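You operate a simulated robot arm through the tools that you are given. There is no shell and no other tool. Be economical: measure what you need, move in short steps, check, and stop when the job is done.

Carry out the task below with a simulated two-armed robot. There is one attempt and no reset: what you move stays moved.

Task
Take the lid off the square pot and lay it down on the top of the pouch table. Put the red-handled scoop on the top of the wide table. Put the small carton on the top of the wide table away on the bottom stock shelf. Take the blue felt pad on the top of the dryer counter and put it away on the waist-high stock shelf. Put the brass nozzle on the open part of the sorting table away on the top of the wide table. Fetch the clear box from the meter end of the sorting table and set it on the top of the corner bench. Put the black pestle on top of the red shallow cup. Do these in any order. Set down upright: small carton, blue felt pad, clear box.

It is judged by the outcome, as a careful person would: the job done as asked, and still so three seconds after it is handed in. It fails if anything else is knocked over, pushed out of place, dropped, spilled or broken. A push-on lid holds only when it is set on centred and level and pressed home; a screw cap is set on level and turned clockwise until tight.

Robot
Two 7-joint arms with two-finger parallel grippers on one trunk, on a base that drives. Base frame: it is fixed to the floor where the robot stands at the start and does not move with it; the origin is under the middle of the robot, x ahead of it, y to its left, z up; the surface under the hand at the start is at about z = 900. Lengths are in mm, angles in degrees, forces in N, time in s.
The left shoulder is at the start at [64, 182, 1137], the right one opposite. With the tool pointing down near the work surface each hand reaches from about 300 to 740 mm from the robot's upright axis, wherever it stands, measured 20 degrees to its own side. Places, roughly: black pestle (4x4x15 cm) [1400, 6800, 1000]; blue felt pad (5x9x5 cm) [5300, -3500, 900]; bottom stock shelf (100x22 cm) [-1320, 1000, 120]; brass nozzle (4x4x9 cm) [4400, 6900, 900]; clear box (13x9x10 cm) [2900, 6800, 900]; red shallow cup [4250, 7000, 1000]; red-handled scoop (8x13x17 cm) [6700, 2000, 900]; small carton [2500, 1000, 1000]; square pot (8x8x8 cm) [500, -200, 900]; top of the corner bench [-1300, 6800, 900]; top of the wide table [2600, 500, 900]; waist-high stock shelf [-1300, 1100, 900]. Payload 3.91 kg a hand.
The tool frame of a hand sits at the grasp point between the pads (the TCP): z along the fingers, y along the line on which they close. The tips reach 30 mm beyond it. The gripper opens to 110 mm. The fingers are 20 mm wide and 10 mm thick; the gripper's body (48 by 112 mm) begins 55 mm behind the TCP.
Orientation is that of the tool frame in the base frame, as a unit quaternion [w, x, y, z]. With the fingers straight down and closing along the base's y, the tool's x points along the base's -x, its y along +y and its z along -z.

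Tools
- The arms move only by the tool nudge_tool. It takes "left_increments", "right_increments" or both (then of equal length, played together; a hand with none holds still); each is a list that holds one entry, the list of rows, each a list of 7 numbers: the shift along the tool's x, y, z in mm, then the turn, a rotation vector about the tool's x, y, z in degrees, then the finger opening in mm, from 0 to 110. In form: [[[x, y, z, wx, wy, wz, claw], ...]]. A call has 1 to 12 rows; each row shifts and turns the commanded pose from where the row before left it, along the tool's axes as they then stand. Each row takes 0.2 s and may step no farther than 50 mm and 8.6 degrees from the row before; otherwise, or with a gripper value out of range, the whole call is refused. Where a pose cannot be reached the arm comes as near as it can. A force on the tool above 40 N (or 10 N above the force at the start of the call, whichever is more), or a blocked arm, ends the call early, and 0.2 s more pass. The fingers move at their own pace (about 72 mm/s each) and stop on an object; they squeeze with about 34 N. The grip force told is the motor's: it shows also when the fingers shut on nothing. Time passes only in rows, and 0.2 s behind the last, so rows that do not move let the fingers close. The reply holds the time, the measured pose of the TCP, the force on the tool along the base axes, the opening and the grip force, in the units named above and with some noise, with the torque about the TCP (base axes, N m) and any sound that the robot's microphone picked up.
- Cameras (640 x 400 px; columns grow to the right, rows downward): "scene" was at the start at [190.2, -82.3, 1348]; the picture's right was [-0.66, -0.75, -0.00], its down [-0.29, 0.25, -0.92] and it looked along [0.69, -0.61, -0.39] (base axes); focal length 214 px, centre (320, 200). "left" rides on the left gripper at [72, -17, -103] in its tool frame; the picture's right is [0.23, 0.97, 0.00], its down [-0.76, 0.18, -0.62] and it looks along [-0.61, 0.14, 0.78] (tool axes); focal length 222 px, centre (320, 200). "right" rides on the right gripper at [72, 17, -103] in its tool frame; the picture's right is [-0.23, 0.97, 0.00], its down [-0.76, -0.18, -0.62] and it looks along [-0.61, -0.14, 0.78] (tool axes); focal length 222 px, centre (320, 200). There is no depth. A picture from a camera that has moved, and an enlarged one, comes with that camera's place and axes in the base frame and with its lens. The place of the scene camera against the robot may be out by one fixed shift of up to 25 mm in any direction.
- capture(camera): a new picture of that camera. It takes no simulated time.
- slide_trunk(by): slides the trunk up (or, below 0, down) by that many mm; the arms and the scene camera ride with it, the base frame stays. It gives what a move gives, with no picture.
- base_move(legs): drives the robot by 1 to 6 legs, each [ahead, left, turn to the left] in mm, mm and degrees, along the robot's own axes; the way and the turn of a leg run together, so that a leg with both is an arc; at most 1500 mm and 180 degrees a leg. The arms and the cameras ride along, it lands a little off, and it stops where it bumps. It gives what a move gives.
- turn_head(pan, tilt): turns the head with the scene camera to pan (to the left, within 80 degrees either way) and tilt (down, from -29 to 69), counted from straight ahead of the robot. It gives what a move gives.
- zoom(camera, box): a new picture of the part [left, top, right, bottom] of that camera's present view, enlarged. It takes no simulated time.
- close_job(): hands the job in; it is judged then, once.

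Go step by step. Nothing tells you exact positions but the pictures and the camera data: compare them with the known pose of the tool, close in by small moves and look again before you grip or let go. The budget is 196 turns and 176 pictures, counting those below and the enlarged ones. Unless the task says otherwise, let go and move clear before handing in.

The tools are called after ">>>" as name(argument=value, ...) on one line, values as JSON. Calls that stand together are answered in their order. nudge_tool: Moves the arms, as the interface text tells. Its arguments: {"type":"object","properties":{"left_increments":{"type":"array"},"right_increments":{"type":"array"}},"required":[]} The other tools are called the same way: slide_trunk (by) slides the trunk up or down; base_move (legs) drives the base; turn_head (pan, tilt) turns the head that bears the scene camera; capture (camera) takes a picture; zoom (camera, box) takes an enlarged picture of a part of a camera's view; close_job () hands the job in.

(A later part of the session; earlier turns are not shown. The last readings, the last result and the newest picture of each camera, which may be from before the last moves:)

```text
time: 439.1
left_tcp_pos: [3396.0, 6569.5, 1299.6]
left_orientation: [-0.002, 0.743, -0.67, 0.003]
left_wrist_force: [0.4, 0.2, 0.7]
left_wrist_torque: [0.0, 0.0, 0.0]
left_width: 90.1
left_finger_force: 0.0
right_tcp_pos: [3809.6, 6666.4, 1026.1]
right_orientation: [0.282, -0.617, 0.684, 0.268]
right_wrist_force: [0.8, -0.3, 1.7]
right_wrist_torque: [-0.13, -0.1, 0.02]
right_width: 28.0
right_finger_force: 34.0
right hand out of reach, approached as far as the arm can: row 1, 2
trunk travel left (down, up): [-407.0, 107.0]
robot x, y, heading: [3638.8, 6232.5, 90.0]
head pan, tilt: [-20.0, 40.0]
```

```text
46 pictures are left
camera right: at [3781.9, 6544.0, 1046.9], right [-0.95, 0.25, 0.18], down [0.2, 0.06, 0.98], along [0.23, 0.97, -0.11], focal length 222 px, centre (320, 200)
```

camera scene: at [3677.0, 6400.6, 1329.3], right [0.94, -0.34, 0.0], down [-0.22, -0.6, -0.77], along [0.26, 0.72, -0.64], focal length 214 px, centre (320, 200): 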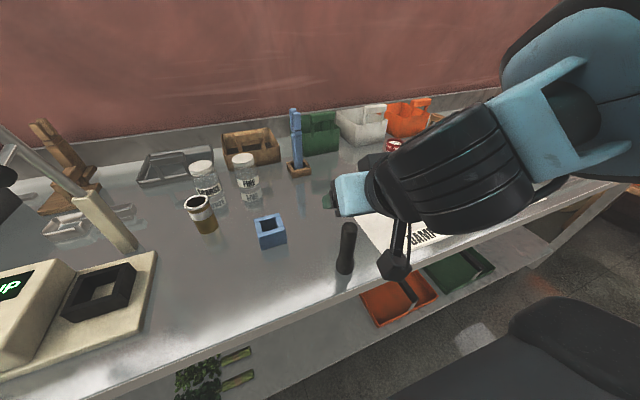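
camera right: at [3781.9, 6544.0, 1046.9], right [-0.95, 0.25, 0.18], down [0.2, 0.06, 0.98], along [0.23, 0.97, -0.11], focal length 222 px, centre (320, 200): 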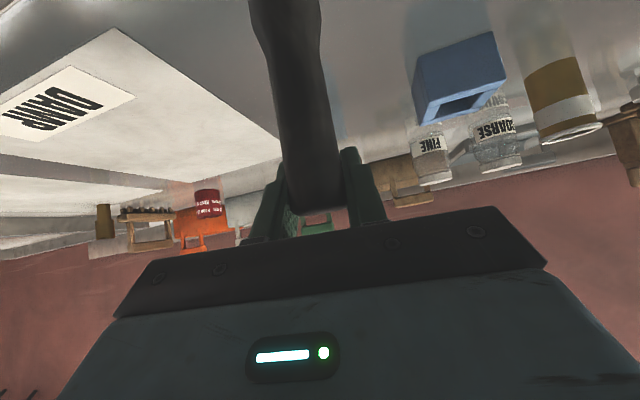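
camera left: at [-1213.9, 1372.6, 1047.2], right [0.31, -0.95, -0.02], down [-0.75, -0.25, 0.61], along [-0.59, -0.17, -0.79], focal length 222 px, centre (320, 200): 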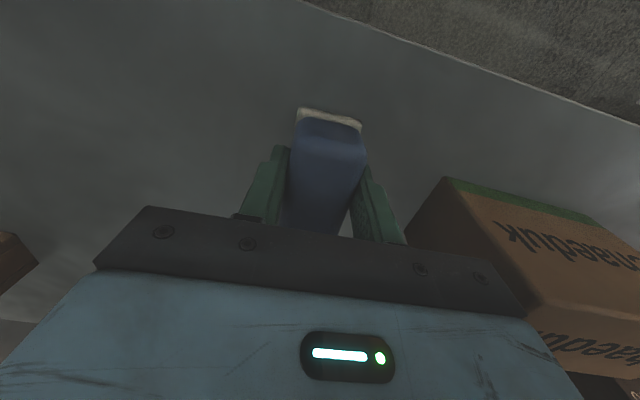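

Pestle regripped (axis ~16 mm behind the TCP, bottom 126 mm below it). Lift, then drive right so the hand lines up with the cup.

>>> nudge_tool(right_increments=[[[-7, 0, -7, 0, 0, 0, 0], [-21, 0, -21, 0, 0, 0, 0], [-25, 0, -25, 0, 0, 0, 0], [-25, 0, -25, 0, 0, 0, 0]]])

>>> base_move(legs=[[0, -390, 0], [50, 0, 0]])

>>> turn_head(pan=5, tilt=30)

>>> capture(camera="scene")

```text
time: 440.1
left_tcp_pos: [3396.5, 6568.2, 1300.0]
left_orientation: [-0.003, 0.742, -0.67, 0.004]
left_wrist_force: [0.1, -0.1, -0.8]
left_wrist_torque: [0.05, 0.03, -0.02]
left_width: 90.0
left_finger_force: 0.1
right_tcp_pos: [3812.8, 6662.7, 1137.1]
right_orientation: [0.282, -0.617, 0.683, 0.269]
right_wrist_force: [1.1, 0.0, -1.4]
right_wrist_torque: [0.0, 0.01, 0.0]
right_width: 28.0
right_finger_force: 33.7
trunk travel left (down, up): [-407.0, 107.0]
robot x, y, heading: [3640.5, 6236.0, 90.3]
head pan, tilt: [-20.0, 40.0]
```

```text
time: 444.6
left_tcp_pos: [3787.9, 6618.8, 1298.6]
left_orientation: [-0.002, 0.741, -0.671, 0.003]
left_wrist_force: [-0.4, 0.6, 0.0]
left_wrist_torque: [-0.01, 0.02, -0.01]
left_width: 89.8
left_finger_force: 0.1
right_tcp_pos: [4204.0, 6710.7, 1134.5]
right_orientation: [0.283, -0.616, 0.684, 0.269]
right_wrist_force: [-0.6, 0.1, -1.0]
right_wrist_torque: [0.02, 0.05, -0.02]
right_width: 28.1
right_finger_force: 34.4
trunk travel left (down, up): [-407.0, 107.0]
robot x, y, heading: [4033.8, 6279.6, 89.6]
head pan, tilt: [-20.0, 40.0]
```

```text
time: 445.5
left_tcp_pos: [3788.3, 6619.4, 1299.1]
left_orientation: [-0.003, 0.741, -0.672, 0.004]
left_wrist_force: [0.4, -0.8, 0.6]
left_wrist_torque: [0.04, -0.03, 0.01]
left_width: 90.4
left_finger_force: 0.0
right_tcp_pos: [4203.4, 6710.3, 1135.8]
right_orientation: [0.283, -0.616, 0.685, 0.268]
right_wrist_force: [0.5, -0.2, -1.2]
right_wrist_torque: [0.04, -0.02, 0.01]
right_width: 28.1
right_finger_force: 34.4
trunk travel left (down, up): [-407.0, 107.0]
robot x, y, heading: [4029.5, 6278.7, 89.6]
head pan, tilt: [5.0, 30.0]
```

```text
45 pictures are left
camera scene: at [4030.8, 6458.7, 1344.7], right [1.0, 0.08, 0.0], down [0.04, -0.5, -0.87], along [-0.07, 0.86, -0.5], focal length 214 px, centre (320, 200)
```

scene: 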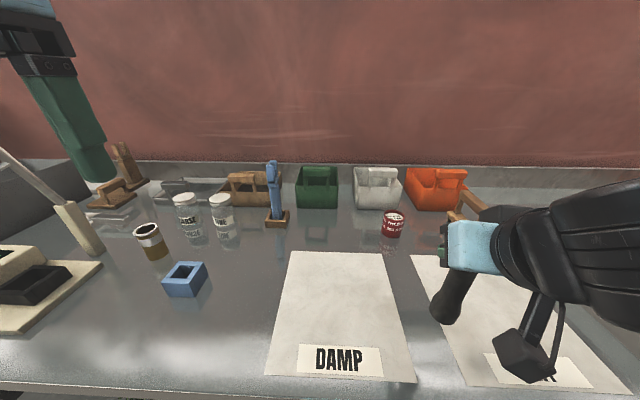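

>>> capture(camera="right")

>>> zoom(camera="scene", box=[360, 190, 440, 240])

```text
44 pictures are left
camera right: at [4175.5, 6587.8, 1157.1], right [-0.95, 0.25, 0.18], down [0.2, 0.06, 0.98], along [0.23, 0.97, -0.11], focal length 222 px, centre (320, 200)
```

right: 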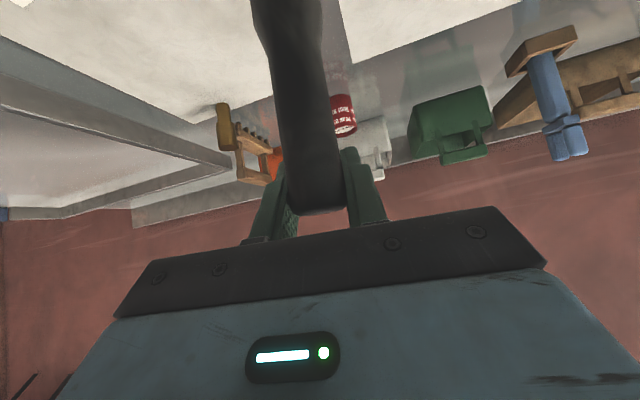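

```text
8.00 times, centred on (400, 215) of scene
camera zoom: at [4030.8, 6458.7, 1344.7], right [1.0, 0.08, 0.0], down [0.04, -0.5, -0.87], along [-0.07, 0.86, -0.5], focal length 1716 px, centre (-320, 80)
```

zoom: 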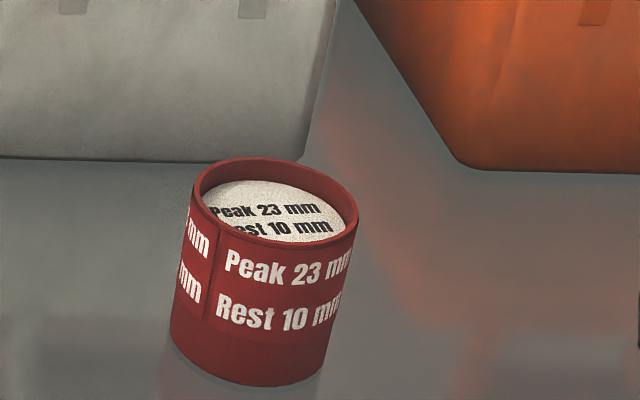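

Cup rim ~66 mm, centre about (4203,7015), rim z≈970. Extend forward in steps at safe height.

>>> nudge_tool(right_increments=[[[-29.5, 4, 29.5, 0, 0, 0, 0], [-29.5, 4, 29.5, 0, 0, 0, 0], [-29.5, 4, 29.5, 0, 0, 0, 0], [-29.5, 4, 29.5, 0, 0, 0, 0], [-29.5, 4, 29.5, 0, 0, 0, 0], [-29.5, 4, 29.5, 0, 0, 0, 0]]])

>>> zoom(camera="scene", box=[330, 130, 490, 250])

```text
time: 446.9
left_tcp_pos: [3787.6, 6619.3, 1299.3]
left_orientation: [-0.003, 0.741, -0.672, 0.004]
left_wrist_force: [0.7, -0.6, -0.4]
left_wrist_torque: [0.02, 0.05, 0.01]
left_width: 89.8
left_finger_force: 0.0
right_tcp_pos: [4223.0, 6952.7, 1141.0]
right_orientation: [0.283, -0.617, 0.684, 0.268]
right_wrist_force: [0.5, 0.9, -1.5]
right_wrist_torque: [0.03, -0.02, 0.01]
right_width: 28.2
right_finger_force: 34.3
right hand out of reach, approached as far as the arm can: row 6
trunk travel left (down, up): [-407.0, 107.0]
robot x, y, heading: [4034.2, 6277.2, 89.8]
head pan, tilt: [5.0, 30.0]
```

```text
3.33 times, centred on (410, 190) of scene
camera zoom: at [4031.5, 6459.2, 1344.6], right [1.0, 0.08, 0.0], down [0.04, -0.5, -0.87], along [-0.07, 0.86, -0.5], focal length 715 px, centre (20, 233)
```

zoom: 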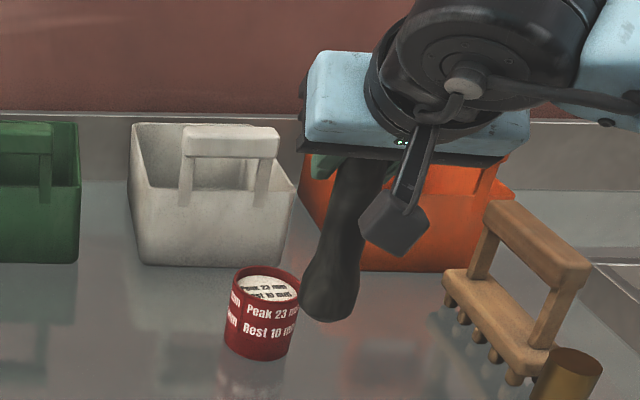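

The table edge is actually farther (y≈6585), so I can drive 75 mm closer. Correct laterally and advance.

>>> nudge_tool(right_increments=[[[0, 10, 0, 0, 0, 0, 0], [0, 9, 0, 0, 0, 0, 0]]])

>>> base_move(legs=[[75, 0, 0]])

>>> zoom(camera="scene", box=[330, 130, 490, 250])

```text
time: 447.5
left_tcp_pos: [3786.4, 6618.9, 1299.8]
left_orientation: [-0.002, 0.741, -0.672, 0.003]
left_wrist_force: [-0.5, -0.5, -0.4]
left_wrist_torque: [0.0, 0.01, 0.0]
left_width: 89.9
left_finger_force: 0.1
right_tcp_pos: [4215.9, 6950.5, 1143.0]
right_orientation: [0.283, -0.616, 0.684, 0.269]
right_wrist_force: [-0.2, -0.1, -1.6]
right_wrist_torque: [0.01, -0.01, 0.03]
right_width: 28.3
right_finger_force: 34.1
right hand out of reach, approached as far as the arm can: row 1, 2
trunk travel left (down, up): [-407.0, 107.0]
robot x, y, heading: [4030.7, 6277.7, 89.8]
head pan, tilt: [5.0, 30.0]
```

```text
time: 448.5
left_tcp_pos: [3787.4, 6694.1, 1299.3]
left_orientation: [-0.002, 0.741, -0.672, 0.003]
left_wrist_force: [-0.1, 0.6, -0.2]
left_wrist_torque: [-0.03, -0.02, 0.01]
left_width: 90.1
left_finger_force: 0.0
right_tcp_pos: [4216.9, 7025.5, 1141.5]
right_orientation: [0.282, -0.616, 0.685, 0.268]
right_wrist_force: [0.1, -0.2, -1.7]
right_wrist_torque: [0.0, 0.01, -0.02]
right_width: 28.0
right_finger_force: 33.9
trunk travel left (down, up): [-407.0, 107.0]
robot x, y, heading: [4036.1, 6353.5, 89.7]
head pan, tilt: [5.0, 30.0]
```

```text
3.33 times, centred on (410, 190) of scene
camera zoom: at [4030.9, 6533.9, 1344.6], right [1.0, 0.08, 0.0], down [0.04, -0.5, -0.87], along [-0.07, 0.86, -0.5], focal length 715 px, centre (20, 233)
```

zoom: 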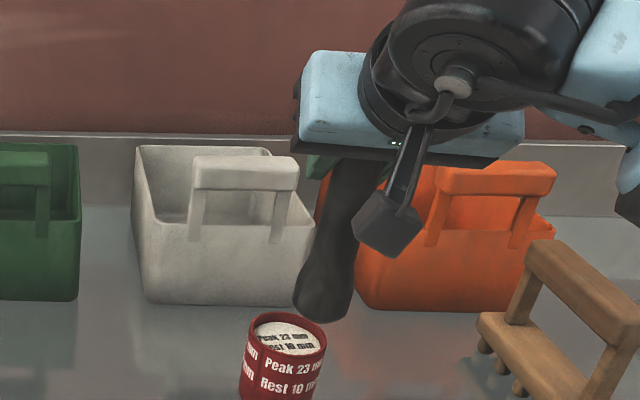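

Pestle needs about 15 mm left and 12 mm forward. Adjust by the base.

>>> base_move(legs=[[13, 16, 0]])

>>> nudge_tool(right_increments=[[[9, 0, 9, 0, 0, 0, 0], [8, 0, 8, 0, 0, 0, 0]]])

>>> zoom(camera="scene", box=[330, 150, 470, 250])

```text
time: 449.4
left_tcp_pos: [3773.4, 6704.7, 1300.5]
left_orientation: [-0.003, 0.741, -0.672, 0.003]
left_wrist_force: [-0.3, -0.6, -0.3]
left_wrist_torque: [0.03, 0.03, -0.05]
left_width: 90.0
left_finger_force: 0.1
right_tcp_pos: [4201.9, 7037.1, 1142.4]
right_orientation: [0.283, -0.616, 0.684, 0.269]
right_wrist_force: [0.2, 0.1, -1.6]
right_wrist_torque: [0.03, 0.01, -0.02]
right_width: 28.1
right_finger_force: 34.1
trunk travel left (down, up): [-407.0, 107.0]
robot x, y, heading: [4017.0, 6362.6, 89.8]
head pan, tilt: [5.0, 30.0]
```

```text
time: 450.0
left_tcp_pos: [3772.6, 6705.3, 1299.2]
left_orientation: [-0.002, 0.741, -0.672, 0.004]
left_wrist_force: [-0.7, 0.0, 0.8]
left_wrist_torque: [-0.01, 0.01, 0.01]
left_width: 89.9
left_finger_force: 0.1
right_tcp_pos: [4201.9, 7037.7, 1117.9]
right_orientation: [0.282, -0.615, 0.685, 0.268]
right_wrist_force: [0.4, 0.1, -1.7]
right_wrist_torque: [0.06, -0.02, -0.02]
right_width: 27.9
right_finger_force: 34.5
trunk travel left (down, up): [-407.0, 107.0]
robot x, y, heading: [4016.1, 6366.5, 90.0]
head pan, tilt: [5.0, 30.0]
```

```text
4.00 times, centred on (400, 200) of scene
camera zoom: at [4015.1, 6546.7, 1344.6], right [1.0, 0.08, 0.0], down [0.04, -0.5, -0.87], along [-0.07, 0.86, -0.5], focal length 858 px, centre (0, 200)
```

zoom: 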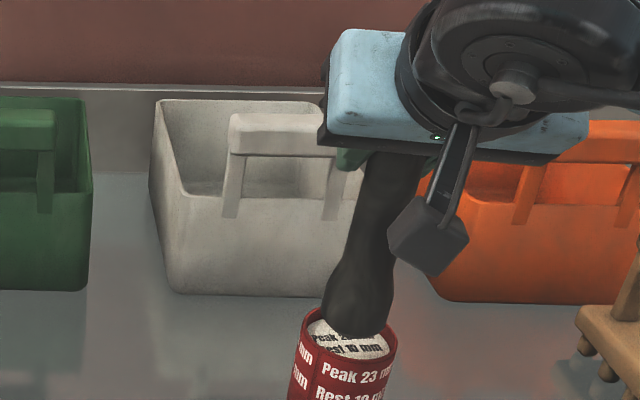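

Pestle is centred over the cup. Lower in small steps to contact.

>>> nudge_tool(right_increments=[[[3.5, 0, 3.5, 0, 0, 0, 0], [3.5, 0, 3.5, 0, 0, 0, 0], [2.5, 0, 2.5, 0, 0, 0, 0], [2.5, 0, 2.5, 0, 0, 0, 0], [1.8, 0, 1.8, 0, 0, 0, 0], [1.5, 0, 1.5, 0, 0, 0, 0]]])

>>> zoom(camera="scene", box=[330, 150, 470, 250])

```text
time: 451.4
left_tcp_pos: [3772.5, 6705.1, 1300.2]
left_orientation: [-0.002, 0.741, -0.671, 0.003]
left_wrist_force: [0.3, 0.7, 0.1]
left_wrist_torque: [-0.02, 0.04, 0.0]
left_width: 89.9
left_finger_force: 0.1
right_tcp_pos: [4200.4, 7037.8, 1096.9]
right_orientation: [0.283, -0.616, 0.685, 0.268]
right_wrist_force: [-1.0, 0.1, -1.2]
right_wrist_torque: [0.04, -0.01, 0.02]
right_width: 28.0
right_finger_force: 33.7
trunk travel left (down, up): [-407.0, 107.0]
robot x, y, heading: [4014.1, 6371.8, 89.7]
head pan, tilt: [5.0, 30.0]
```

```text
4.00 times, centred on (400, 200) of scene
camera zoom: at [4015.5, 6546.4, 1344.6], right [1.0, 0.08, 0.0], down [0.04, -0.5, -0.87], along [-0.07, 0.86, -0.5], focal length 858 px, centre (0, 200)
```

zoom: 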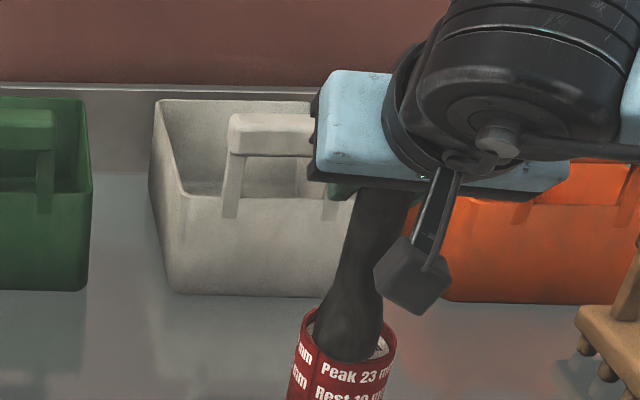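

>>> nudge_tool(right_increments=[[[1.4, 0, 1.4, 0, 0, 0, 0], [1.4, 0, 1.4, 0, 0, 0, 0], [1.4, 0, 1.4, 0, 0, 0, 0], [1.4, 0, 1.4, 0, 0, 0, 0], [1.4, 0, 1.4, 0, 0, 0, 0]]])

>>> zoom(camera="scene", box=[330, 150, 470, 250])

```text
time: 452.6
left_tcp_pos: [3772.3, 6703.9, 1300.7]
left_orientation: [-0.004, 0.741, -0.672, 0.002]
left_wrist_force: [0.0, 0.1, 0.8]
left_wrist_torque: [0.03, 0.01, -0.02]
left_width: 90.1
left_finger_force: 0.0
right_tcp_pos: [4201.8, 7037.2, 1092.6]
right_orientation: [0.285, -0.615, 0.683, 0.272]
right_wrist_force: [0.0, -0.9, 26.9]
right_wrist_torque: [-0.31, -0.46, 0.02]
right_width: 28.7
right_finger_force: 34.1
trunk travel left (down, up): [-407.0, 107.0]
robot x, y, heading: [4016.5, 6365.1, 89.5]
head pan, tilt: [5.0, 30.0]
```

```text
4.00 times, centred on (400, 200) of scene
camera zoom: at [4015.1, 6543.7, 1345.3], right [1.0, 0.08, 0.0], down [0.04, -0.5, -0.87], along [-0.07, 0.86, -0.5], focal length 858 px, centre (0, 200)
```

zoom: 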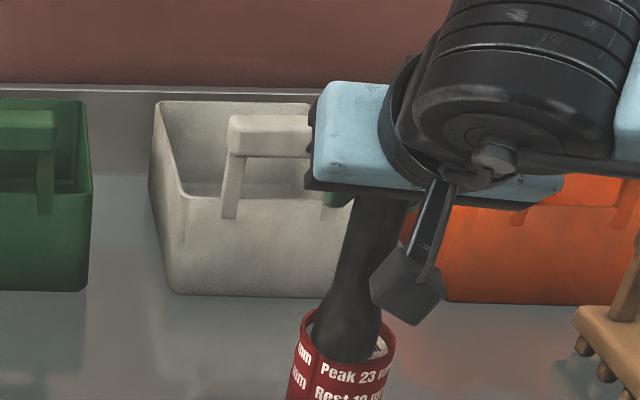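

Seated. Ease up, release, withdraw along the tool axis.

>>> nudge_tool(right_increments=[[[-1.4, 0, -1.4, 0, 0, 0, 0], [-0.7, 0, -0.7, 0, 0, 0, 10], [0, 0, 0, 0, 0, 0, 50], [0, 0, 0, 0, 0, 0, 70], [0, 0, 0, 0, 0, 0, 80], [0, 0, -25, 0, 0, 0, 80], [0, 0, -45, 0, 0, 0, 80], [0, 0, -45, 0, 0, 0, 80], [10, 0, -45, 0, 0, 0, 80]]])

>>> capture(camera="scene")

```text
time: 454.6
left_tcp_pos: [3771.9, 6702.4, 1301.0]
left_orientation: [-0.002, 0.741, -0.672, 0.002]
left_wrist_force: [0.2, -0.2, -0.5]
left_wrist_torque: [0.04, 0.02, 0.01]
left_width: 89.8
left_finger_force: 0.1
right_tcp_pos: [4191.0, 6915.3, 1195.8]
right_orientation: [0.284, -0.615, 0.685, 0.268]
right_wrist_force: [-0.5, -0.5, 0.0]
right_wrist_torque: [0.01, 0.02, -0.03]
right_width: 79.8
right_finger_force: 0.1
trunk travel left (down, up): [-407.0, 107.0]
robot x, y, heading: [4016.2, 6369.7, 89.8]
head pan, tilt: [5.0, 30.0]
```

```text
37 pictures are left
camera scene: at [4015.1, 6544.4, 1345.0], right [1.0, 0.08, 0.0], down [0.04, -0.5, -0.87], along [-0.07, 0.86, -0.5], focal length 214 px, centre (320, 200)
```

scene: 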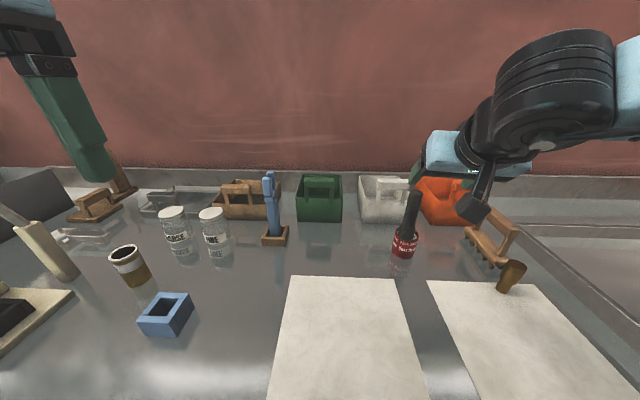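

Pestle stands in the cup. Next the brass nozzle at about (4410,6915). Shift the base right/back so the right hand is behind it.

>>> base_move(legs=[[-70, -220, 0]])

>>> nudge_tool(right_increments=[[[30, 0, 30, 0, 0, 0, 80], [30, 0, 30, 0, 0, 0, 80], [30, 0, 30, 0, 0, 0, 80]]])

>>> capture(camera="right")

```text
time: 457.1
left_tcp_pos: [3990.4, 6634.1, 1299.1]
left_orientation: [-0.003, 0.74, -0.672, 0.003]
left_wrist_force: [-0.4, 0.0, 0.5]
left_wrist_torque: [0.01, 0.0, 0.0]
left_width: 89.9
left_finger_force: 0.0
right_tcp_pos: [4410.3, 6847.3, 1195.9]
right_orientation: [0.283, -0.615, 0.685, 0.268]
right_wrist_force: [-0.6, 0.0, 0.0]
right_wrist_torque: [-0.03, 0.02, -0.02]
right_width: 80.0
right_finger_force: 0.2
trunk travel left (down, up): [-407.0, 107.0]
robot x, y, heading: [4234.3, 6297.6, 89.7]
head pan, tilt: [5.0, 30.0]
```

```text
time: 457.9
left_tcp_pos: [3991.7, 6635.9, 1299.8]
left_orientation: [-0.001, 0.74, -0.672, 0.003]
left_wrist_force: [0.3, -0.4, -0.1]
left_wrist_torque: [-0.01, 0.0, 0.0]
left_width: 90.2
left_finger_force: 0.1
right_tcp_pos: [4408.4, 6849.8, 1067.6]
right_orientation: [0.283, -0.615, 0.685, 0.269]
right_wrist_force: [0.1, 0.6, -0.6]
right_wrist_torque: [-0.01, 0.03, -0.02]
right_width: 80.1
right_finger_force: 0.0
trunk travel left (down, up): [-407.0, 107.0]
robot x, y, heading: [4233.5, 6298.4, 89.8]
head pan, tilt: [5.0, 30.0]
```

```text
36 pictures are left
camera right: at [4379.6, 6726.9, 1087.6], right [-0.95, 0.25, 0.18], down [0.2, 0.06, 0.98], along [0.24, 0.97, -0.11], focal length 222 px, centre (320, 200)
```

right: 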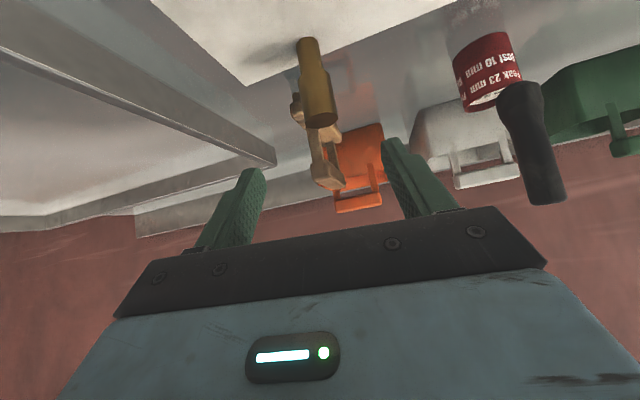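

Nozzle at (4413,6928), top z≈985. Move over and descend.

>>> nudge_tool(right_increments=[[[-27.5, 1.5, 27.5, 0, 0, 0, 80], [-27.5, 1.5, 27.5, 0, 0, 0, 80], [26, 0, 26, 0, 0, 0, 80], [20, 0, 20, 0, 0, 0, 80]]])

>>> capture(camera="right")

```text
time: 458.9
left_tcp_pos: [3991.2, 6637.4, 1298.3]
left_orientation: [-0.003, 0.74, -0.673, 0.003]
left_wrist_force: [0.1, 0.6, -0.6]
left_wrist_torque: [-0.01, 0.02, 0.03]
left_width: 90.0
left_finger_force: 0.0
right_tcp_pos: [4413.4, 6927.0, 1002.6]
right_orientation: [0.283, -0.615, 0.685, 0.268]
right_wrist_force: [0.1, 0.8, -0.8]
right_wrist_torque: [0.02, -0.01, 0.02]
right_width: 79.9
right_finger_force: 0.0
trunk travel left (down, up): [-407.0, 107.0]
robot x, y, heading: [4233.1, 6297.3, 89.7]
head pan, tilt: [5.0, 30.0]
```

```text
35 pictures are left
camera right: at [4384.4, 6805.1, 1024.3], right [-0.95, 0.25, 0.18], down [0.2, 0.06, 0.98], along [0.24, 0.97, -0.11], focal length 222 px, centre (320, 200)
```

right: 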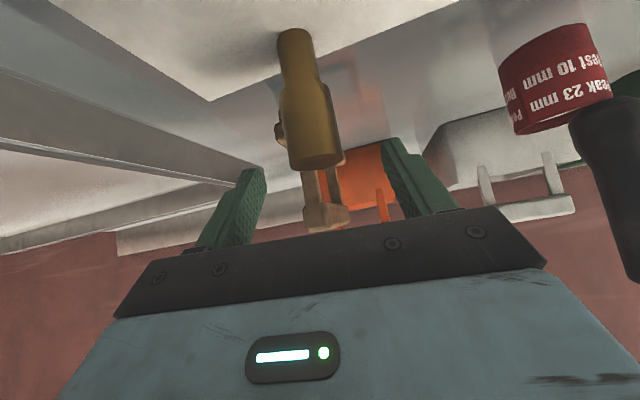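

>>> nudge_tool(right_increments=[[[16, 0, 16, 0, 0, 0, 80], [15, 0, 15, 0, 0, 0, 80], [0, 0, 0, 0, 0, 0, 40], [0, 0, 0, 0, 0, 0, 10], [0, 0, 0, 0, 0, 0, 0], [0, 0, 0, 0, 0, 0, 0]]])

>>> nudge_tool(right_increments=[[[-7, 0, -7, 0, 0, 0, 0], [-20, 0, -20, 0, 0, 0, 0], [-30, 0, -30, 0, 0, 0, 0], [-30, 0, -30, 0, 0, 0, 0], [-30, 0, -30, 0, 0, 0, 0], [0, 0, -45, 0, 0, 0, 0], [25, 0, -40, 0, 0, 0, 0], [30, 0, -35, 0, 0, 0, 0]]])

>>> capture(camera="right")

```text
time: 460.3
left_tcp_pos: [3990.7, 6634.6, 1300.0]
left_orientation: [-0.002, 0.74, -0.672, 0.004]
left_wrist_force: [-0.2, -0.4, 0.4]
left_wrist_torque: [0.02, 0.02, -0.02]
left_width: 89.7
left_finger_force: 0.1
right_tcp_pos: [4411.3, 6928.3, 960.7]
right_orientation: [0.284, -0.615, 0.686, 0.268]
right_wrist_force: [0.2, 0.9, 1.7]
right_wrist_torque: [0.06, -0.04, 0.0]
right_width: 32.8
right_finger_force: 34.0
trunk travel left (down, up): [-407.0, 107.0]
robot x, y, heading: [4237.3, 6298.9, 89.8]
head pan, tilt: [5.0, 30.0]
```

```text
time: 462.1
left_tcp_pos: [3992.0, 6634.6, 1299.5]
left_orientation: [-0.003, 0.74, -0.673, 0.003]
left_wrist_force: [0.3, -0.8, 0.5]
left_wrist_torque: [0.02, -0.01, 0.02]
left_width: 90.1
left_finger_force: 0.1
right_tcp_pos: [4402.4, 6800.1, 1170.9]
right_orientation: [0.284, -0.615, 0.685, 0.268]
right_wrist_force: [-0.3, -0.2, -0.3]
right_wrist_torque: [0.03, -0.01, -0.02]
right_width: 32.8
right_finger_force: 33.8
trunk travel left (down, up): [-407.0, 107.0]
robot x, y, heading: [4235.2, 6295.7, 89.5]
head pan, tilt: [5.0, 30.0]
```

```text
34 pictures are left
camera right: at [4374.0, 6677.3, 1191.8], right [-0.95, 0.26, 0.18], down [0.2, 0.06, 0.98], along [0.24, 0.96, -0.11], focal length 222 px, centre (320, 200)
```

right: 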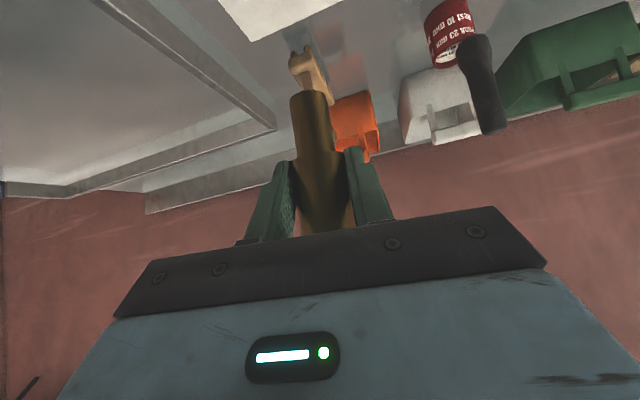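

Nozzle held. Tuck the right hand, back off and strafe to the clear box at the meter end.

>>> nudge_tool(right_increments=[[[30, -10, -35, 0, 0, 0, 0], [35, -15, -30, 0, 0, 0, 0], [35, -15, -30, 0, 0, 0, 0], [30, -10, -20, 0, 0, 0, 0]]])

>>> base_move(legs=[[-430, 0, 0], [0, 1140, 0]])

>>> turn_head(pan=10, tilt=25)

>>> capture(camera="scene")

```text
time: 463.1
left_tcp_pos: [3991.3, 6634.5, 1300.5]
left_orientation: [-0.004, 0.74, -0.673, 0.003]
left_wrist_force: [-0.4, -0.6, -0.2]
left_wrist_torque: [0.03, 0.0, -0.04]
left_width: 90.2
left_finger_force: 0.0
right_tcp_pos: [4419.6, 6659.7, 1189.2]
right_orientation: [0.281, -0.615, 0.686, 0.267]
right_wrist_force: [-0.1, -0.9, -0.6]
right_wrist_torque: [-0.01, 0.0, 0.01]
right_width: 32.8
right_finger_force: 34.3
right hand out of reach, approached as far as the arm can: row 3, 4
trunk travel left (down, up): [-407.0, 107.0]
robot x, y, heading: [4233.8, 6297.0, 89.5]
head pan, tilt: [5.0, 30.0]
```

```text
time: 475.6
left_tcp_pos: [2848.4, 6209.5, 1298.9]
left_orientation: [-0.002, 0.743, -0.669, 0.003]
left_wrist_force: [-0.8, -0.8, 0.0]
left_wrist_torque: [0.0, -0.01, 0.01]
left_width: 89.8
left_finger_force: 0.0
right_tcp_pos: [3275.0, 6235.1, 1190.1]
right_orientation: [0.282, -0.617, 0.684, 0.268]
right_wrist_force: [0.5, 0.5, 0.1]
right_wrist_torque: [0.0, 0.01, 0.02]
right_width: 32.9
right_finger_force: 34.1
trunk travel left (down, up): [-407.0, 107.0]
robot x, y, heading: [3095.9, 5869.1, 90.1]
head pan, tilt: [5.0, 30.0]
```

```text
time: 476.2
left_tcp_pos: [2847.4, 6209.8, 1300.3]
left_orientation: [-0.002, 0.742, -0.67, 0.003]
left_wrist_force: [0.0, -1.2, 0.1]
left_wrist_torque: [-0.03, 0.0, -0.01]
left_width: 90.1
left_finger_force: 0.1
right_tcp_pos: [3275.1, 6237.3, 1188.4]
right_orientation: [0.281, -0.616, 0.686, 0.267]
right_wrist_force: [-0.4, 0.5, -0.2]
right_wrist_torque: [0.0, 0.0, -0.01]
right_width: 32.8
right_finger_force: 33.3
trunk travel left (down, up): [-407.0, 107.0]
robot x, y, heading: [3091.0, 5869.8, 90.2]
head pan, tilt: [10.0, 25.0]
```

```text
33 pictures are left
camera scene: at [3089.1, 6052.4, 1350.6], right [0.99, 0.12, 0.0], down [0.05, -0.44, -0.9], along [-0.1, 0.89, -0.44], focal length 214 px, centre (320, 200)
```

scene: 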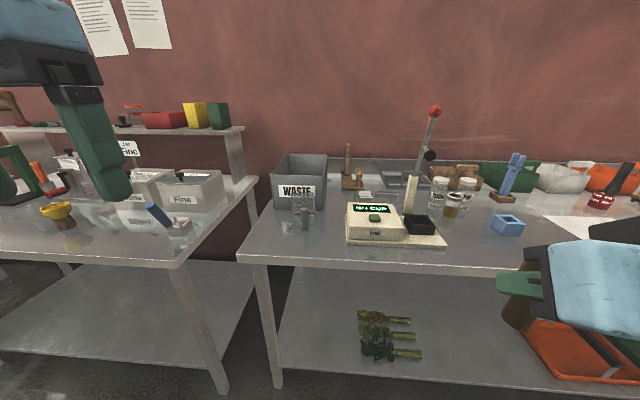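

>>> zoom(camera="scene", box=[240, 170, 360, 250])

```text
5.00 times, centred on (300, 210) of scene
camera zoom: at [3089.1, 6052.4, 1350.6], right [0.99, 0.12, 0.0], down [0.05, -0.44, -0.9], along [-0.1, 0.89, -0.44], focal length 1072 px, centre (420, 150)
```

zoom: 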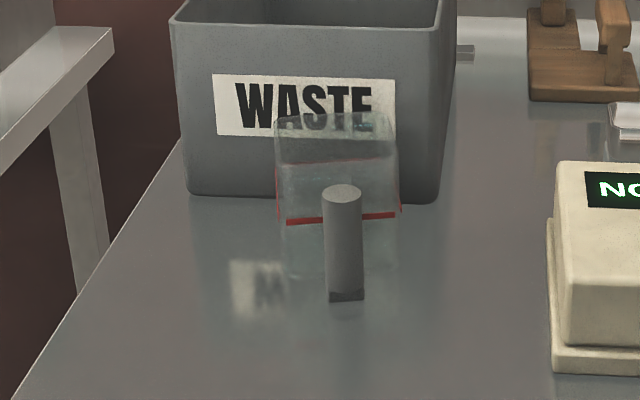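

The clear box sits at ≈(2933,6795), with a gray post just in front and the waste bin behind. Approach with the left hand for a close look.

>>> base_move(legs=[[370, -40, 0]])

>>> nudge_tool(left_increments=[[[-30, -8, 30, 0, 0, 0, 110], [-30, -8, 30, 0, 0, 0, 110], [-30, -8, 30, 0, 0, 0, 110], [-20, -8, 30, 0, 0, 0, 110]]])

>>> capture(camera="left")

```text
time: 478.6
left_tcp_pos: [2886.7, 6579.2, 1299.3]
left_orientation: [-0.003, 0.742, -0.67, 0.003]
left_wrist_force: [-0.6, 0.4, 0.3]
left_wrist_torque: [-0.04, -0.01, 0.0]
left_width: 90.2
left_finger_force: 0.0
right_tcp_pos: [3314.3, 6607.0, 1189.7]
right_orientation: [0.281, -0.617, 0.685, 0.266]
right_wrist_force: [0.4, 0.6, -1.1]
right_wrist_torque: [0.02, -0.01, -0.05]
right_width: 32.9
right_finger_force: 34.0
trunk travel left (down, up): [-407.0, 107.0]
robot x, y, heading: [3134.2, 6240.9, 89.8]
head pan, tilt: [10.0, 25.0]
```

```text
time: 479.6
left_tcp_pos: [2908.3, 6693.9, 1179.0]
left_orientation: [-0.002, 0.743, -0.669, 0.004]
left_wrist_force: [-0.5, -0.5, -0.7]
left_wrist_torque: [0.03, 0.01, -0.01]
left_width: 110.0
left_finger_force: 0.0
right_tcp_pos: [3314.7, 6608.4, 1189.6]
right_orientation: [0.28, -0.616, 0.686, 0.266]
right_wrist_force: [-0.3, 0.2, -0.2]
right_wrist_torque: [-0.01, 0.01, 0.0]
right_width: 32.6
right_finger_force: 33.8
trunk travel left (down, up): [-407.0, 107.0]
robot x, y, heading: [3132.2, 6244.9, 90.1]
head pan, tilt: [10.0, 25.0]
```

```text
31 pictures are left
camera left: at [2933.7, 6624.7, 1281.5], right [-0.95, -0.33, -0.01], down [-0.26, 0.74, 0.62], along [-0.2, 0.59, -0.78], focal length 222 px, centre (320, 200)
```

left: 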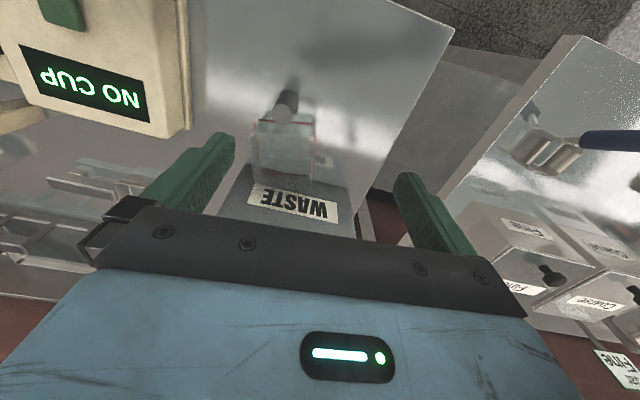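

>>> zoom(camera="left", box=[230, 80, 350, 200])

```text
3.33 times, centred on (290, 140) of left
camera zoom: at [2933.7, 6624.7, 1281.5], right [-0.95, -0.33, -0.01], down [-0.26, 0.74, 0.62], along [-0.2, 0.59, -0.78], focal length 740 px, centre (420, 400)
```

zoom: 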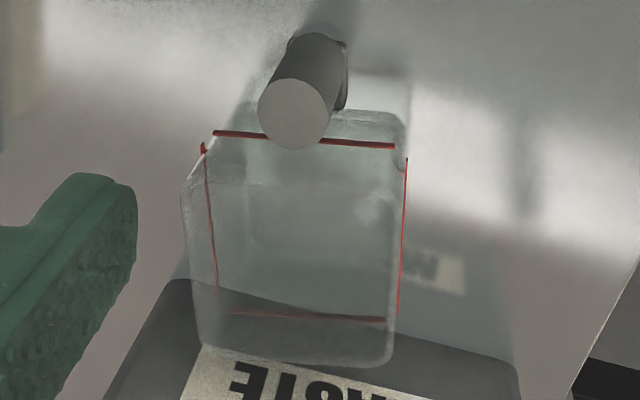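

Box centre ≈(2935,6797), about 90 mm square, yawed ~16°. Rotate the left tool to match, centre over it and come down to just above.

>>> nudge_tool(left_increments=[[[0, -14, 0, 0, 0, -5, 110], [0, -14, 0, 0, 0, -5.2, 110], [-45, -13, 0, 0, 0, 0, 110], [-45, -13, 0, 0, 0, 0, 110], [0, 0, 40, 0, 0, 0, 110], [0, 0, 40, 0, 0, 0, 110], [0, 0, 25, 0, 0, 0, 110]]])

>>> capture(camera="left")

```text
time: 481.2
left_tcp_pos: [2935.9, 6789.6, 1075.4]
left_orientation: [-0.003, 0.798, -0.602, 0.004]
left_wrist_force: [0.3, 0.0, 0.2]
left_wrist_torque: [0.01, 0.04, 0.02]
left_width: 109.6
left_finger_force: 0.0
right_tcp_pos: [3314.2, 6607.4, 1189.0]
right_orientation: [0.281, -0.616, 0.686, 0.265]
right_wrist_force: [0.7, 0.0, -0.6]
right_wrist_torque: [-0.01, -0.02, -0.02]
right_width: 32.7
right_finger_force: 34.5
trunk travel left (down, up): [-407.0, 107.0]
robot x, y, heading: [3132.9, 6242.5, 90.2]
head pan, tilt: [10.0, 25.0]
```

```text
29 pictures are left
camera left: at [2972.0, 6726.3, 1177.2], right [-0.87, -0.49, -0.01], down [-0.39, 0.68, 0.62], along [-0.3, 0.55, -0.78], focal length 222 px, centre (320, 200)
```

left: 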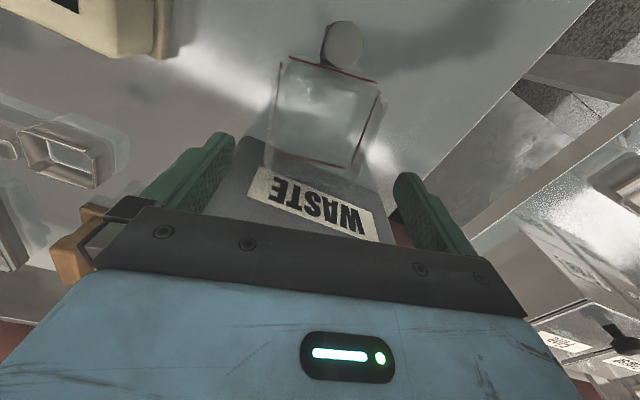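

>>> nudge_tool(left_increments=[[[-6, 2.5, 25, 0, 0, 0, 110], [0, 0, 20, 0, 0, 0, 110], [0, 0, 15, 0, 0, 0, 110], [0, 0, 10, 0, 0, 0, 110]]])

>>> capture(camera="left")

```text
time: 482.2
left_tcp_pos: [2933.2, 6795.0, 1005.4]
left_orientation: [-0.004, 0.798, -0.602, 0.004]
left_wrist_force: [0.2, -0.3, 0.4]
left_wrist_torque: [-0.02, -0.01, 0.01]
left_width: 110.0
left_finger_force: 0.0
right_tcp_pos: [3315.7, 6607.0, 1187.9]
right_orientation: [0.281, -0.616, 0.687, 0.265]
right_wrist_force: [0.2, 1.0, -1.2]
right_wrist_torque: [-0.05, -0.02, 0.02]
right_width: 32.8
right_finger_force: 34.1
trunk travel left (down, up): [-407.0, 107.0]
robot x, y, heading: [3134.9, 6239.6, 89.7]
head pan, tilt: [10.0, 25.0]
```

```text
28 pictures are left
camera left: at [2969.9, 6731.2, 1107.2], right [-0.87, -0.49, -0.01], down [-0.39, 0.68, 0.62], along [-0.3, 0.54, -0.78], focal length 222 px, centre (320, 200)
```

left: 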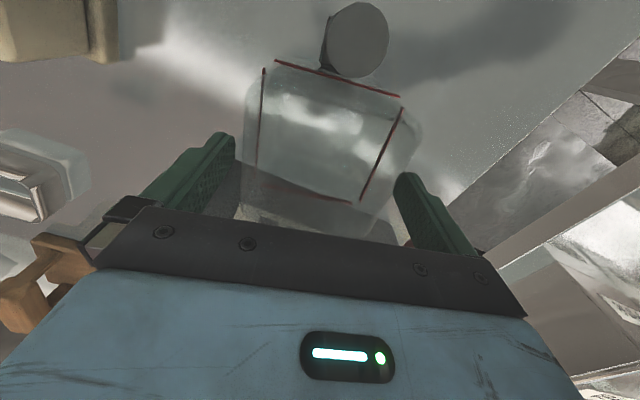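

Fingers straddle the box without contact. Lower further and close.

>>> nudge_tool(left_increments=[[[0, 0, 10, 0, 0, 0, 110], [0, 0, 10, 0, 0, 0, 110], [0, 0, 10, 0, 0, 0, 110], [0, 0, 7, 0, 0, 0, 110], [0, 0, 0, 0, 0, 0, 90], [0, 0, 0, 0, 0, 0, 60], [0, 0, 0, 0, 0, 0, 40], [0, 0, 0, 0, 0, 0, 40]]])

>>> capture(camera="left")

```text
time: 484.0
left_tcp_pos: [2932.9, 6794.6, 968.1]
left_orientation: [-0.002, 0.799, -0.601, 0.003]
left_wrist_force: [-0.4, 0.2, 0.4]
left_wrist_torque: [0.04, 0.1, 0.08]
left_width: 89.5
left_finger_force: 34.2
right_tcp_pos: [3314.8, 6606.4, 1188.9]
right_orientation: [0.281, -0.616, 0.686, 0.266]
right_wrist_force: [0.0, -0.2, 0.1]
right_wrist_torque: [0.0, 0.02, -0.04]
right_width: 32.9
right_finger_force: 34.4
trunk travel left (down, up): [-407.0, 107.0]
robot x, y, heading: [3132.5, 6239.7, 89.9]
head pan, tilt: [10.0, 25.0]
```

```text
27 pictures are left
camera left: at [2970.2, 6731.4, 1070.7], right [-0.87, -0.49, -0.01], down [-0.39, 0.68, 0.62], along [-0.3, 0.54, -0.78], focal length 222 px, centre (320, 200)
```

left: 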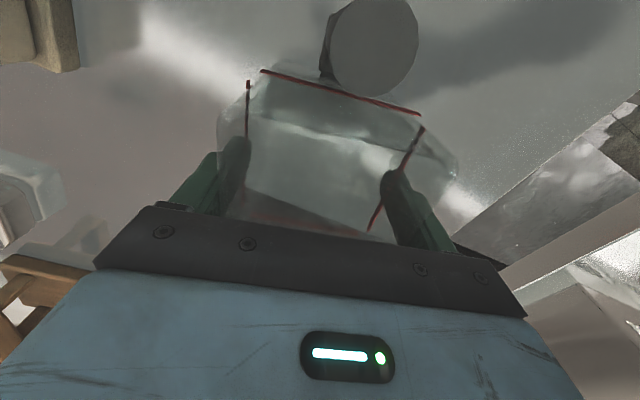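

Gripped at 89.5 mm. Lift straight up.

>>> nudge_tool(left_increments=[[[0, 0, -5, 0, 0, 0, 30], [0, 0, -15, 0, 0, 0, 30], [0, 0, -30, 0, 0, 0, 30], [0, 0, -40, 0, 0, 0, 30], [0, 0, -45, 0, 0, 0, 30], [10, 0, -45, 0, 0, 0, 30], [20, 0, -40, 0, 0, 0, 30]]])

>>> capture(camera="scene")

```text
time: 485.6
left_tcp_pos: [2940.5, 6767.0, 1188.7]
left_orientation: [-0.003, 0.799, -0.601, 0.002]
left_wrist_force: [-0.5, 0.4, -1.0]
left_wrist_torque: [0.01, 0.06, 0.02]
left_width: 89.7
left_finger_force: 33.5
right_tcp_pos: [3315.8, 6606.3, 1188.1]
right_orientation: [0.282, -0.616, 0.686, 0.266]
right_wrist_force: [0.3, -0.3, -0.2]
right_wrist_torque: [0.01, 0.0, -0.01]
right_width: 33.0
right_finger_force: 34.0
trunk travel left (down, up): [-407.0, 107.0]
robot x, y, heading: [3132.1, 6240.5, 90.0]
head pan, tilt: [10.0, 25.0]
```

```text
26 pictures are left
camera scene: at [3125.2, 6421.4, 1352.3], right [0.99, 0.15, 0.0], down [0.06, -0.42, -0.9], along [-0.14, 0.89, -0.43], focal length 214 px, centre (320, 200)
```

scene: 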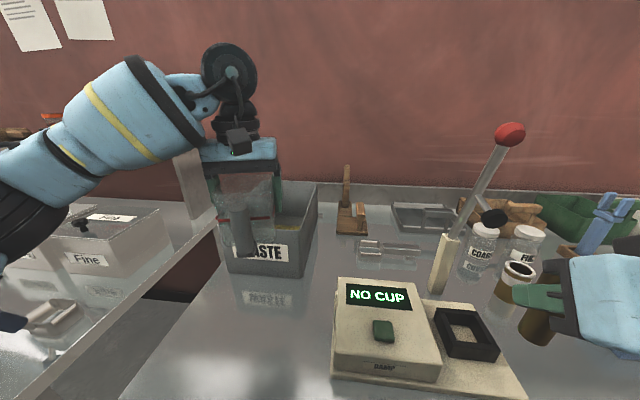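

The gray post came along — it is part of the clear box (hence 13 cm). Tuck, back off and strafe left to the corner bench.

>>> nudge_tool(left_increments=[[[40, 11, 0, 0, 0, 0, 30], [40, 11, -5, 0, 0, 0, 30], [40, 11, -5, 0, 0, 0, 30], [40, 11, 0, 0, 0, 0, 30]]])

>>> base_move(legs=[[-400, 0, 0], [0, 1450, 0], [0, 1450, 0], [0, 1340, 0]])

>>> turn_head(pan=8, tilt=25)

>>> capture(camera="scene")

```text
time: 486.6
left_tcp_pos: [2941.9, 6599.3, 1198.1]
left_orientation: [-0.002, 0.799, -0.602, 0.003]
left_wrist_force: [0.5, 0.2, -0.2]
left_wrist_torque: [0.01, -0.02, -0.03]
left_width: 89.6
left_finger_force: 33.8
right_tcp_pos: [3316.1, 6605.4, 1188.9]
right_orientation: [0.281, -0.616, 0.686, 0.266]
right_wrist_force: [0.0, 0.2, -0.1]
right_wrist_torque: [0.0, -0.02, 0.01]
right_width: 32.8
right_finger_force: 34.2
trunk travel left (down, up): [-407.0, 107.0]
robot x, y, heading: [3129.7, 6245.9, 89.8]
head pan, tilt: [10.0, 25.0]
```

```text
time: 525.8
left_tcp_pos: [-1321.4, 6182.5, 1197.2]
left_orientation: [-0.002, 0.801, -0.599, 0.002]
left_wrist_force: [0.9, -0.5, -1.1]
left_wrist_torque: [0.0, -0.03, 0.0]
left_width: 89.3
left_finger_force: 33.8
right_tcp_pos: [-948.5, 6192.8, 1188.1]
right_orientation: [0.281, -0.618, 0.683, 0.268]
right_wrist_force: [-0.3, -0.1, -0.1]
right_wrist_torque: [-0.03, -0.02, 0.01]
right_width: 32.8
right_finger_force: 34.0
trunk travel left (down, up): [-407.0, 107.0]
robot x, y, heading: [-1125.9, 5830.0, 90.4]
head pan, tilt: [10.0, 25.0]
```

```text
time: 526.4
left_tcp_pos: [-1321.1, 6184.4, 1198.7]
left_orientation: [-0.001, 0.801, -0.598, 0.002]
left_wrist_force: [0.3, -0.2, -0.7]
left_wrist_torque: [0.0, 0.01, -0.01]
left_width: 89.4
left_finger_force: 33.9
right_tcp_pos: [-949.4, 6193.7, 1188.8]
right_orientation: [0.28, -0.618, 0.684, 0.266]
right_wrist_force: [-0.1, -0.7, 0.1]
right_wrist_torque: [-0.04, 0.03, 0.0]
right_width: 32.6
right_finger_force: 33.9
trunk travel left (down, up): [-407.0, 107.0]
robot x, y, heading: [-1128.8, 5828.8, 90.6]
head pan, tilt: [8.0, 25.0]
```

```text
25 pictures are left
camera scene: at [-1140.2, 6006.3, 1352.8], right [0.98, 0.18, 0.0], down [0.08, -0.41, -0.91], along [-0.17, 0.89, -0.42], focal length 214 px, centre (320, 200)
```

scene: 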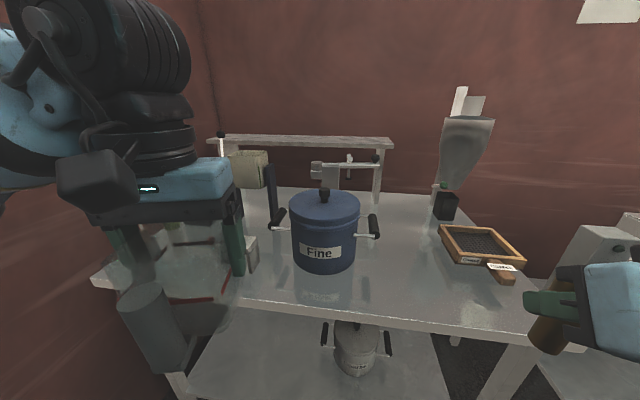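

Free spot between the blue pot and the sieve: target ≈(-960,6500). Raise the right hand a bit for clearance and drive in.

>>> nudge_tool(right_increments=[[[-22, 0, -22, 0, 0, 0, 0], [-22, 0, -22, 0, 0, 0, 0]]])

>>> base_move(legs=[[0, -355, -0.6], [255, 0, 0]])

>>> capture(camera="scene")

```text
time: 527.0
left_tcp_pos: [-1320.5, 6183.8, 1197.8]
left_orientation: [-0.002, 0.801, -0.598, 0.003]
left_wrist_force: [0.7, 0.3, -1.3]
left_wrist_torque: [0.03, -0.02, 0.01]
left_width: 89.6
left_finger_force: 34.4
right_tcp_pos: [-947.7, 6191.1, 1250.2]
right_orientation: [0.28, -0.619, 0.684, 0.267]
right_wrist_force: [0.8, -0.7, -0.5]
right_wrist_torque: [0.0, 0.0, -0.02]
right_width: 32.9
right_finger_force: 34.1
trunk travel left (down, up): [-407.0, 107.0]
robot x, y, heading: [-1129.3, 5821.9, 90.3]
head pan, tilt: [8.0, 25.0]
```

```text
time: 532.1
left_tcp_pos: [-966.1, 6438.7, 1197.8]
left_orientation: [-0.002, 0.798, -0.602, 0.002]
left_wrist_force: [-0.5, 0.1, 0.2]
left_wrist_torque: [-0.01, 0.01, -0.02]
left_width: 89.4
left_finger_force: 34.4
right_tcp_pos: [-592.2, 6443.3, 1250.6]
right_orientation: [0.281, -0.615, 0.687, 0.266]
right_wrist_force: [0.2, -0.1, -0.8]
right_wrist_torque: [0.01, 0.04, 0.01]
right_width: 32.9
right_finger_force: 34.0
trunk travel left (down, up): [-407.0, 107.0]
robot x, y, heading: [-778.3, 6076.5, 89.7]
head pan, tilt: [8.0, 25.0]
```

```text
24 pictures are left
camera scene: at [-787.6, 6259.1, 1353.5], right [0.98, 0.19, 0.0], down [0.08, -0.41, -0.91], along [-0.17, 0.89, -0.41], focal length 214 px, centre (320, 200)
```

scene: 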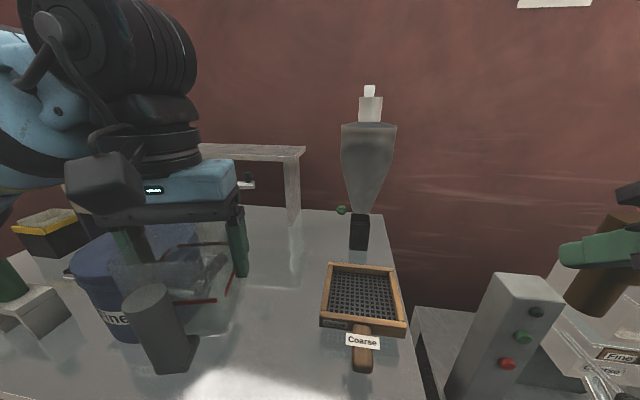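

>>> nudge_tool(left_increments=[[[-26, -10, 35, 0, 0, 0, 30], [-25, -11, 35, 0, 0, 0, 30], [0, 0, 48, 0, 0, 0, 30], [0, 0, 48, 0, 0, 0, 30], [0, 0, 20, 0, 0, 0, 30]]])

>>> capture(camera="scene")

```text
time: 533.3
left_tcp_pos: [-959.3, 6493.4, 1011.3]
left_orientation: [-0.003, 0.798, -0.602, 0.003]
left_wrist_force: [0.4, -0.1, -1.2]
left_wrist_torque: [0.02, -0.05, 0.01]
left_width: 89.8
left_finger_force: 33.8
right_tcp_pos: [-592.5, 6442.2, 1249.9]
right_orientation: [0.28, -0.615, 0.687, 0.266]
right_wrist_force: [0.0, 0.6, -0.3]
right_wrist_torque: [-0.04, -0.02, 0.0]
right_width: 32.7
right_finger_force: 33.5
trunk travel left (down, up): [-407.0, 107.0]
robot x, y, heading: [-778.5, 6083.5, 89.9]
head pan, tilt: [8.0, 25.0]
```

```text
23 pictures are left
camera scene: at [-787.3, 6259.0, 1353.1], right [0.98, 0.18, 0.0], down [0.08, -0.41, -0.91], along [-0.17, 0.89, -0.42], focal length 214 px, centre (320, 200)
```

scene: 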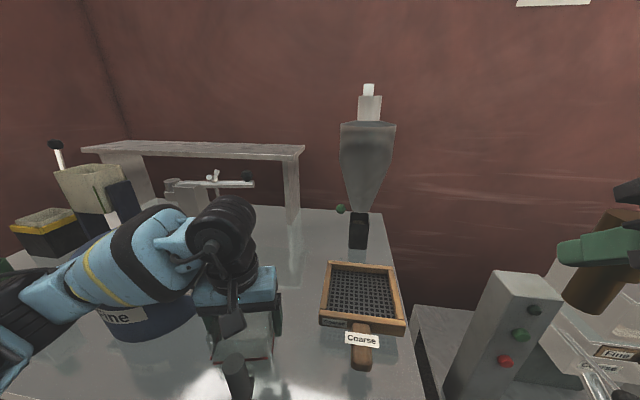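

>>> nudge_tool(left_increments=[[[0, 0, 10, 0, 0, 0, 30], [0, 0, 10, 0, 0, 0, 30], [0, 0, 10, 0, 0, 0, 30], [0, 0, 6, 0, 0, 0, 30]]])

>>> nudge_tool(left_increments=[[[0, 0, 2, 0, 0, 0, 30], [0, 0, 2, 0, 0, 0, 30], [0, 0, 2, 0, 0, 0, 30], [0, 0, 2, 0, 0, 0, 30]]])

>>> zoom(camera="scene", box=[60, 180, 340, 400])

```text
time: 534.3
left_tcp_pos: [-958.8, 6493.1, 976.2]
left_orientation: [-0.002, 0.798, -0.603, 0.003]
left_wrist_force: [1.1, 0.1, -0.7]
left_wrist_torque: [0.01, 0.0, 0.02]
left_width: 89.9
left_finger_force: 34.0
right_tcp_pos: [-591.6, 6443.5, 1250.8]
right_orientation: [0.281, -0.615, 0.687, 0.267]
right_wrist_force: [0.6, 0.4, -0.4]
right_wrist_torque: [0.01, 0.0, -0.03]
right_width: 32.5
right_finger_force: 33.8
trunk travel left (down, up): [-407.0, 107.0]
robot x, y, heading: [-775.3, 6077.0, 89.7]
head pan, tilt: [8.0, 25.0]
```

```text
time: 535.3
left_tcp_pos: [-958.3, 6493.7, 969.1]
left_orientation: [-0.003, 0.798, -0.603, 0.003]
left_wrist_force: [-0.7, -0.6, -0.9]
left_wrist_torque: [0.0, 0.06, 0.0]
left_width: 89.6
left_finger_force: 33.8
right_tcp_pos: [-592.5, 6443.2, 1250.4]
right_orientation: [0.281, -0.616, 0.686, 0.266]
right_wrist_force: [-0.4, 0.7, 0.1]
right_wrist_torque: [0.01, 0.01, 0.0]
right_width: 33.0
right_finger_force: 33.7
trunk travel left (down, up): [-407.0, 107.0]
robot x, y, heading: [-775.7, 6079.4, 89.8]
head pan, tilt: [8.0, 25.0]
```

```text
1.82 times, centred on (200, 290) of scene
camera zoom: at [-787.3, 6259.0, 1352.9], right [0.98, 0.18, 0.0], down [0.08, -0.41, -0.91], along [-0.17, 0.89, -0.42], focal length 390 px, centre (538, 36)
```

zoom: 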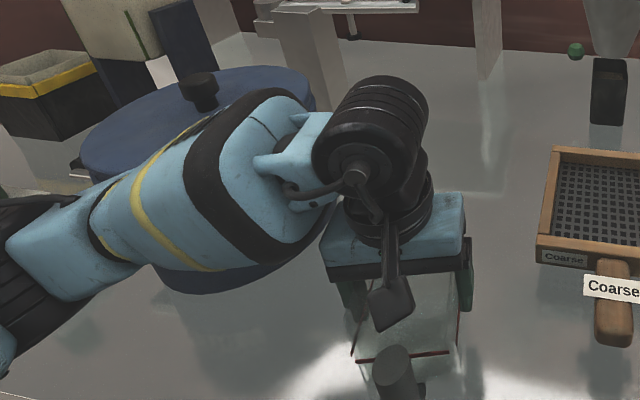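

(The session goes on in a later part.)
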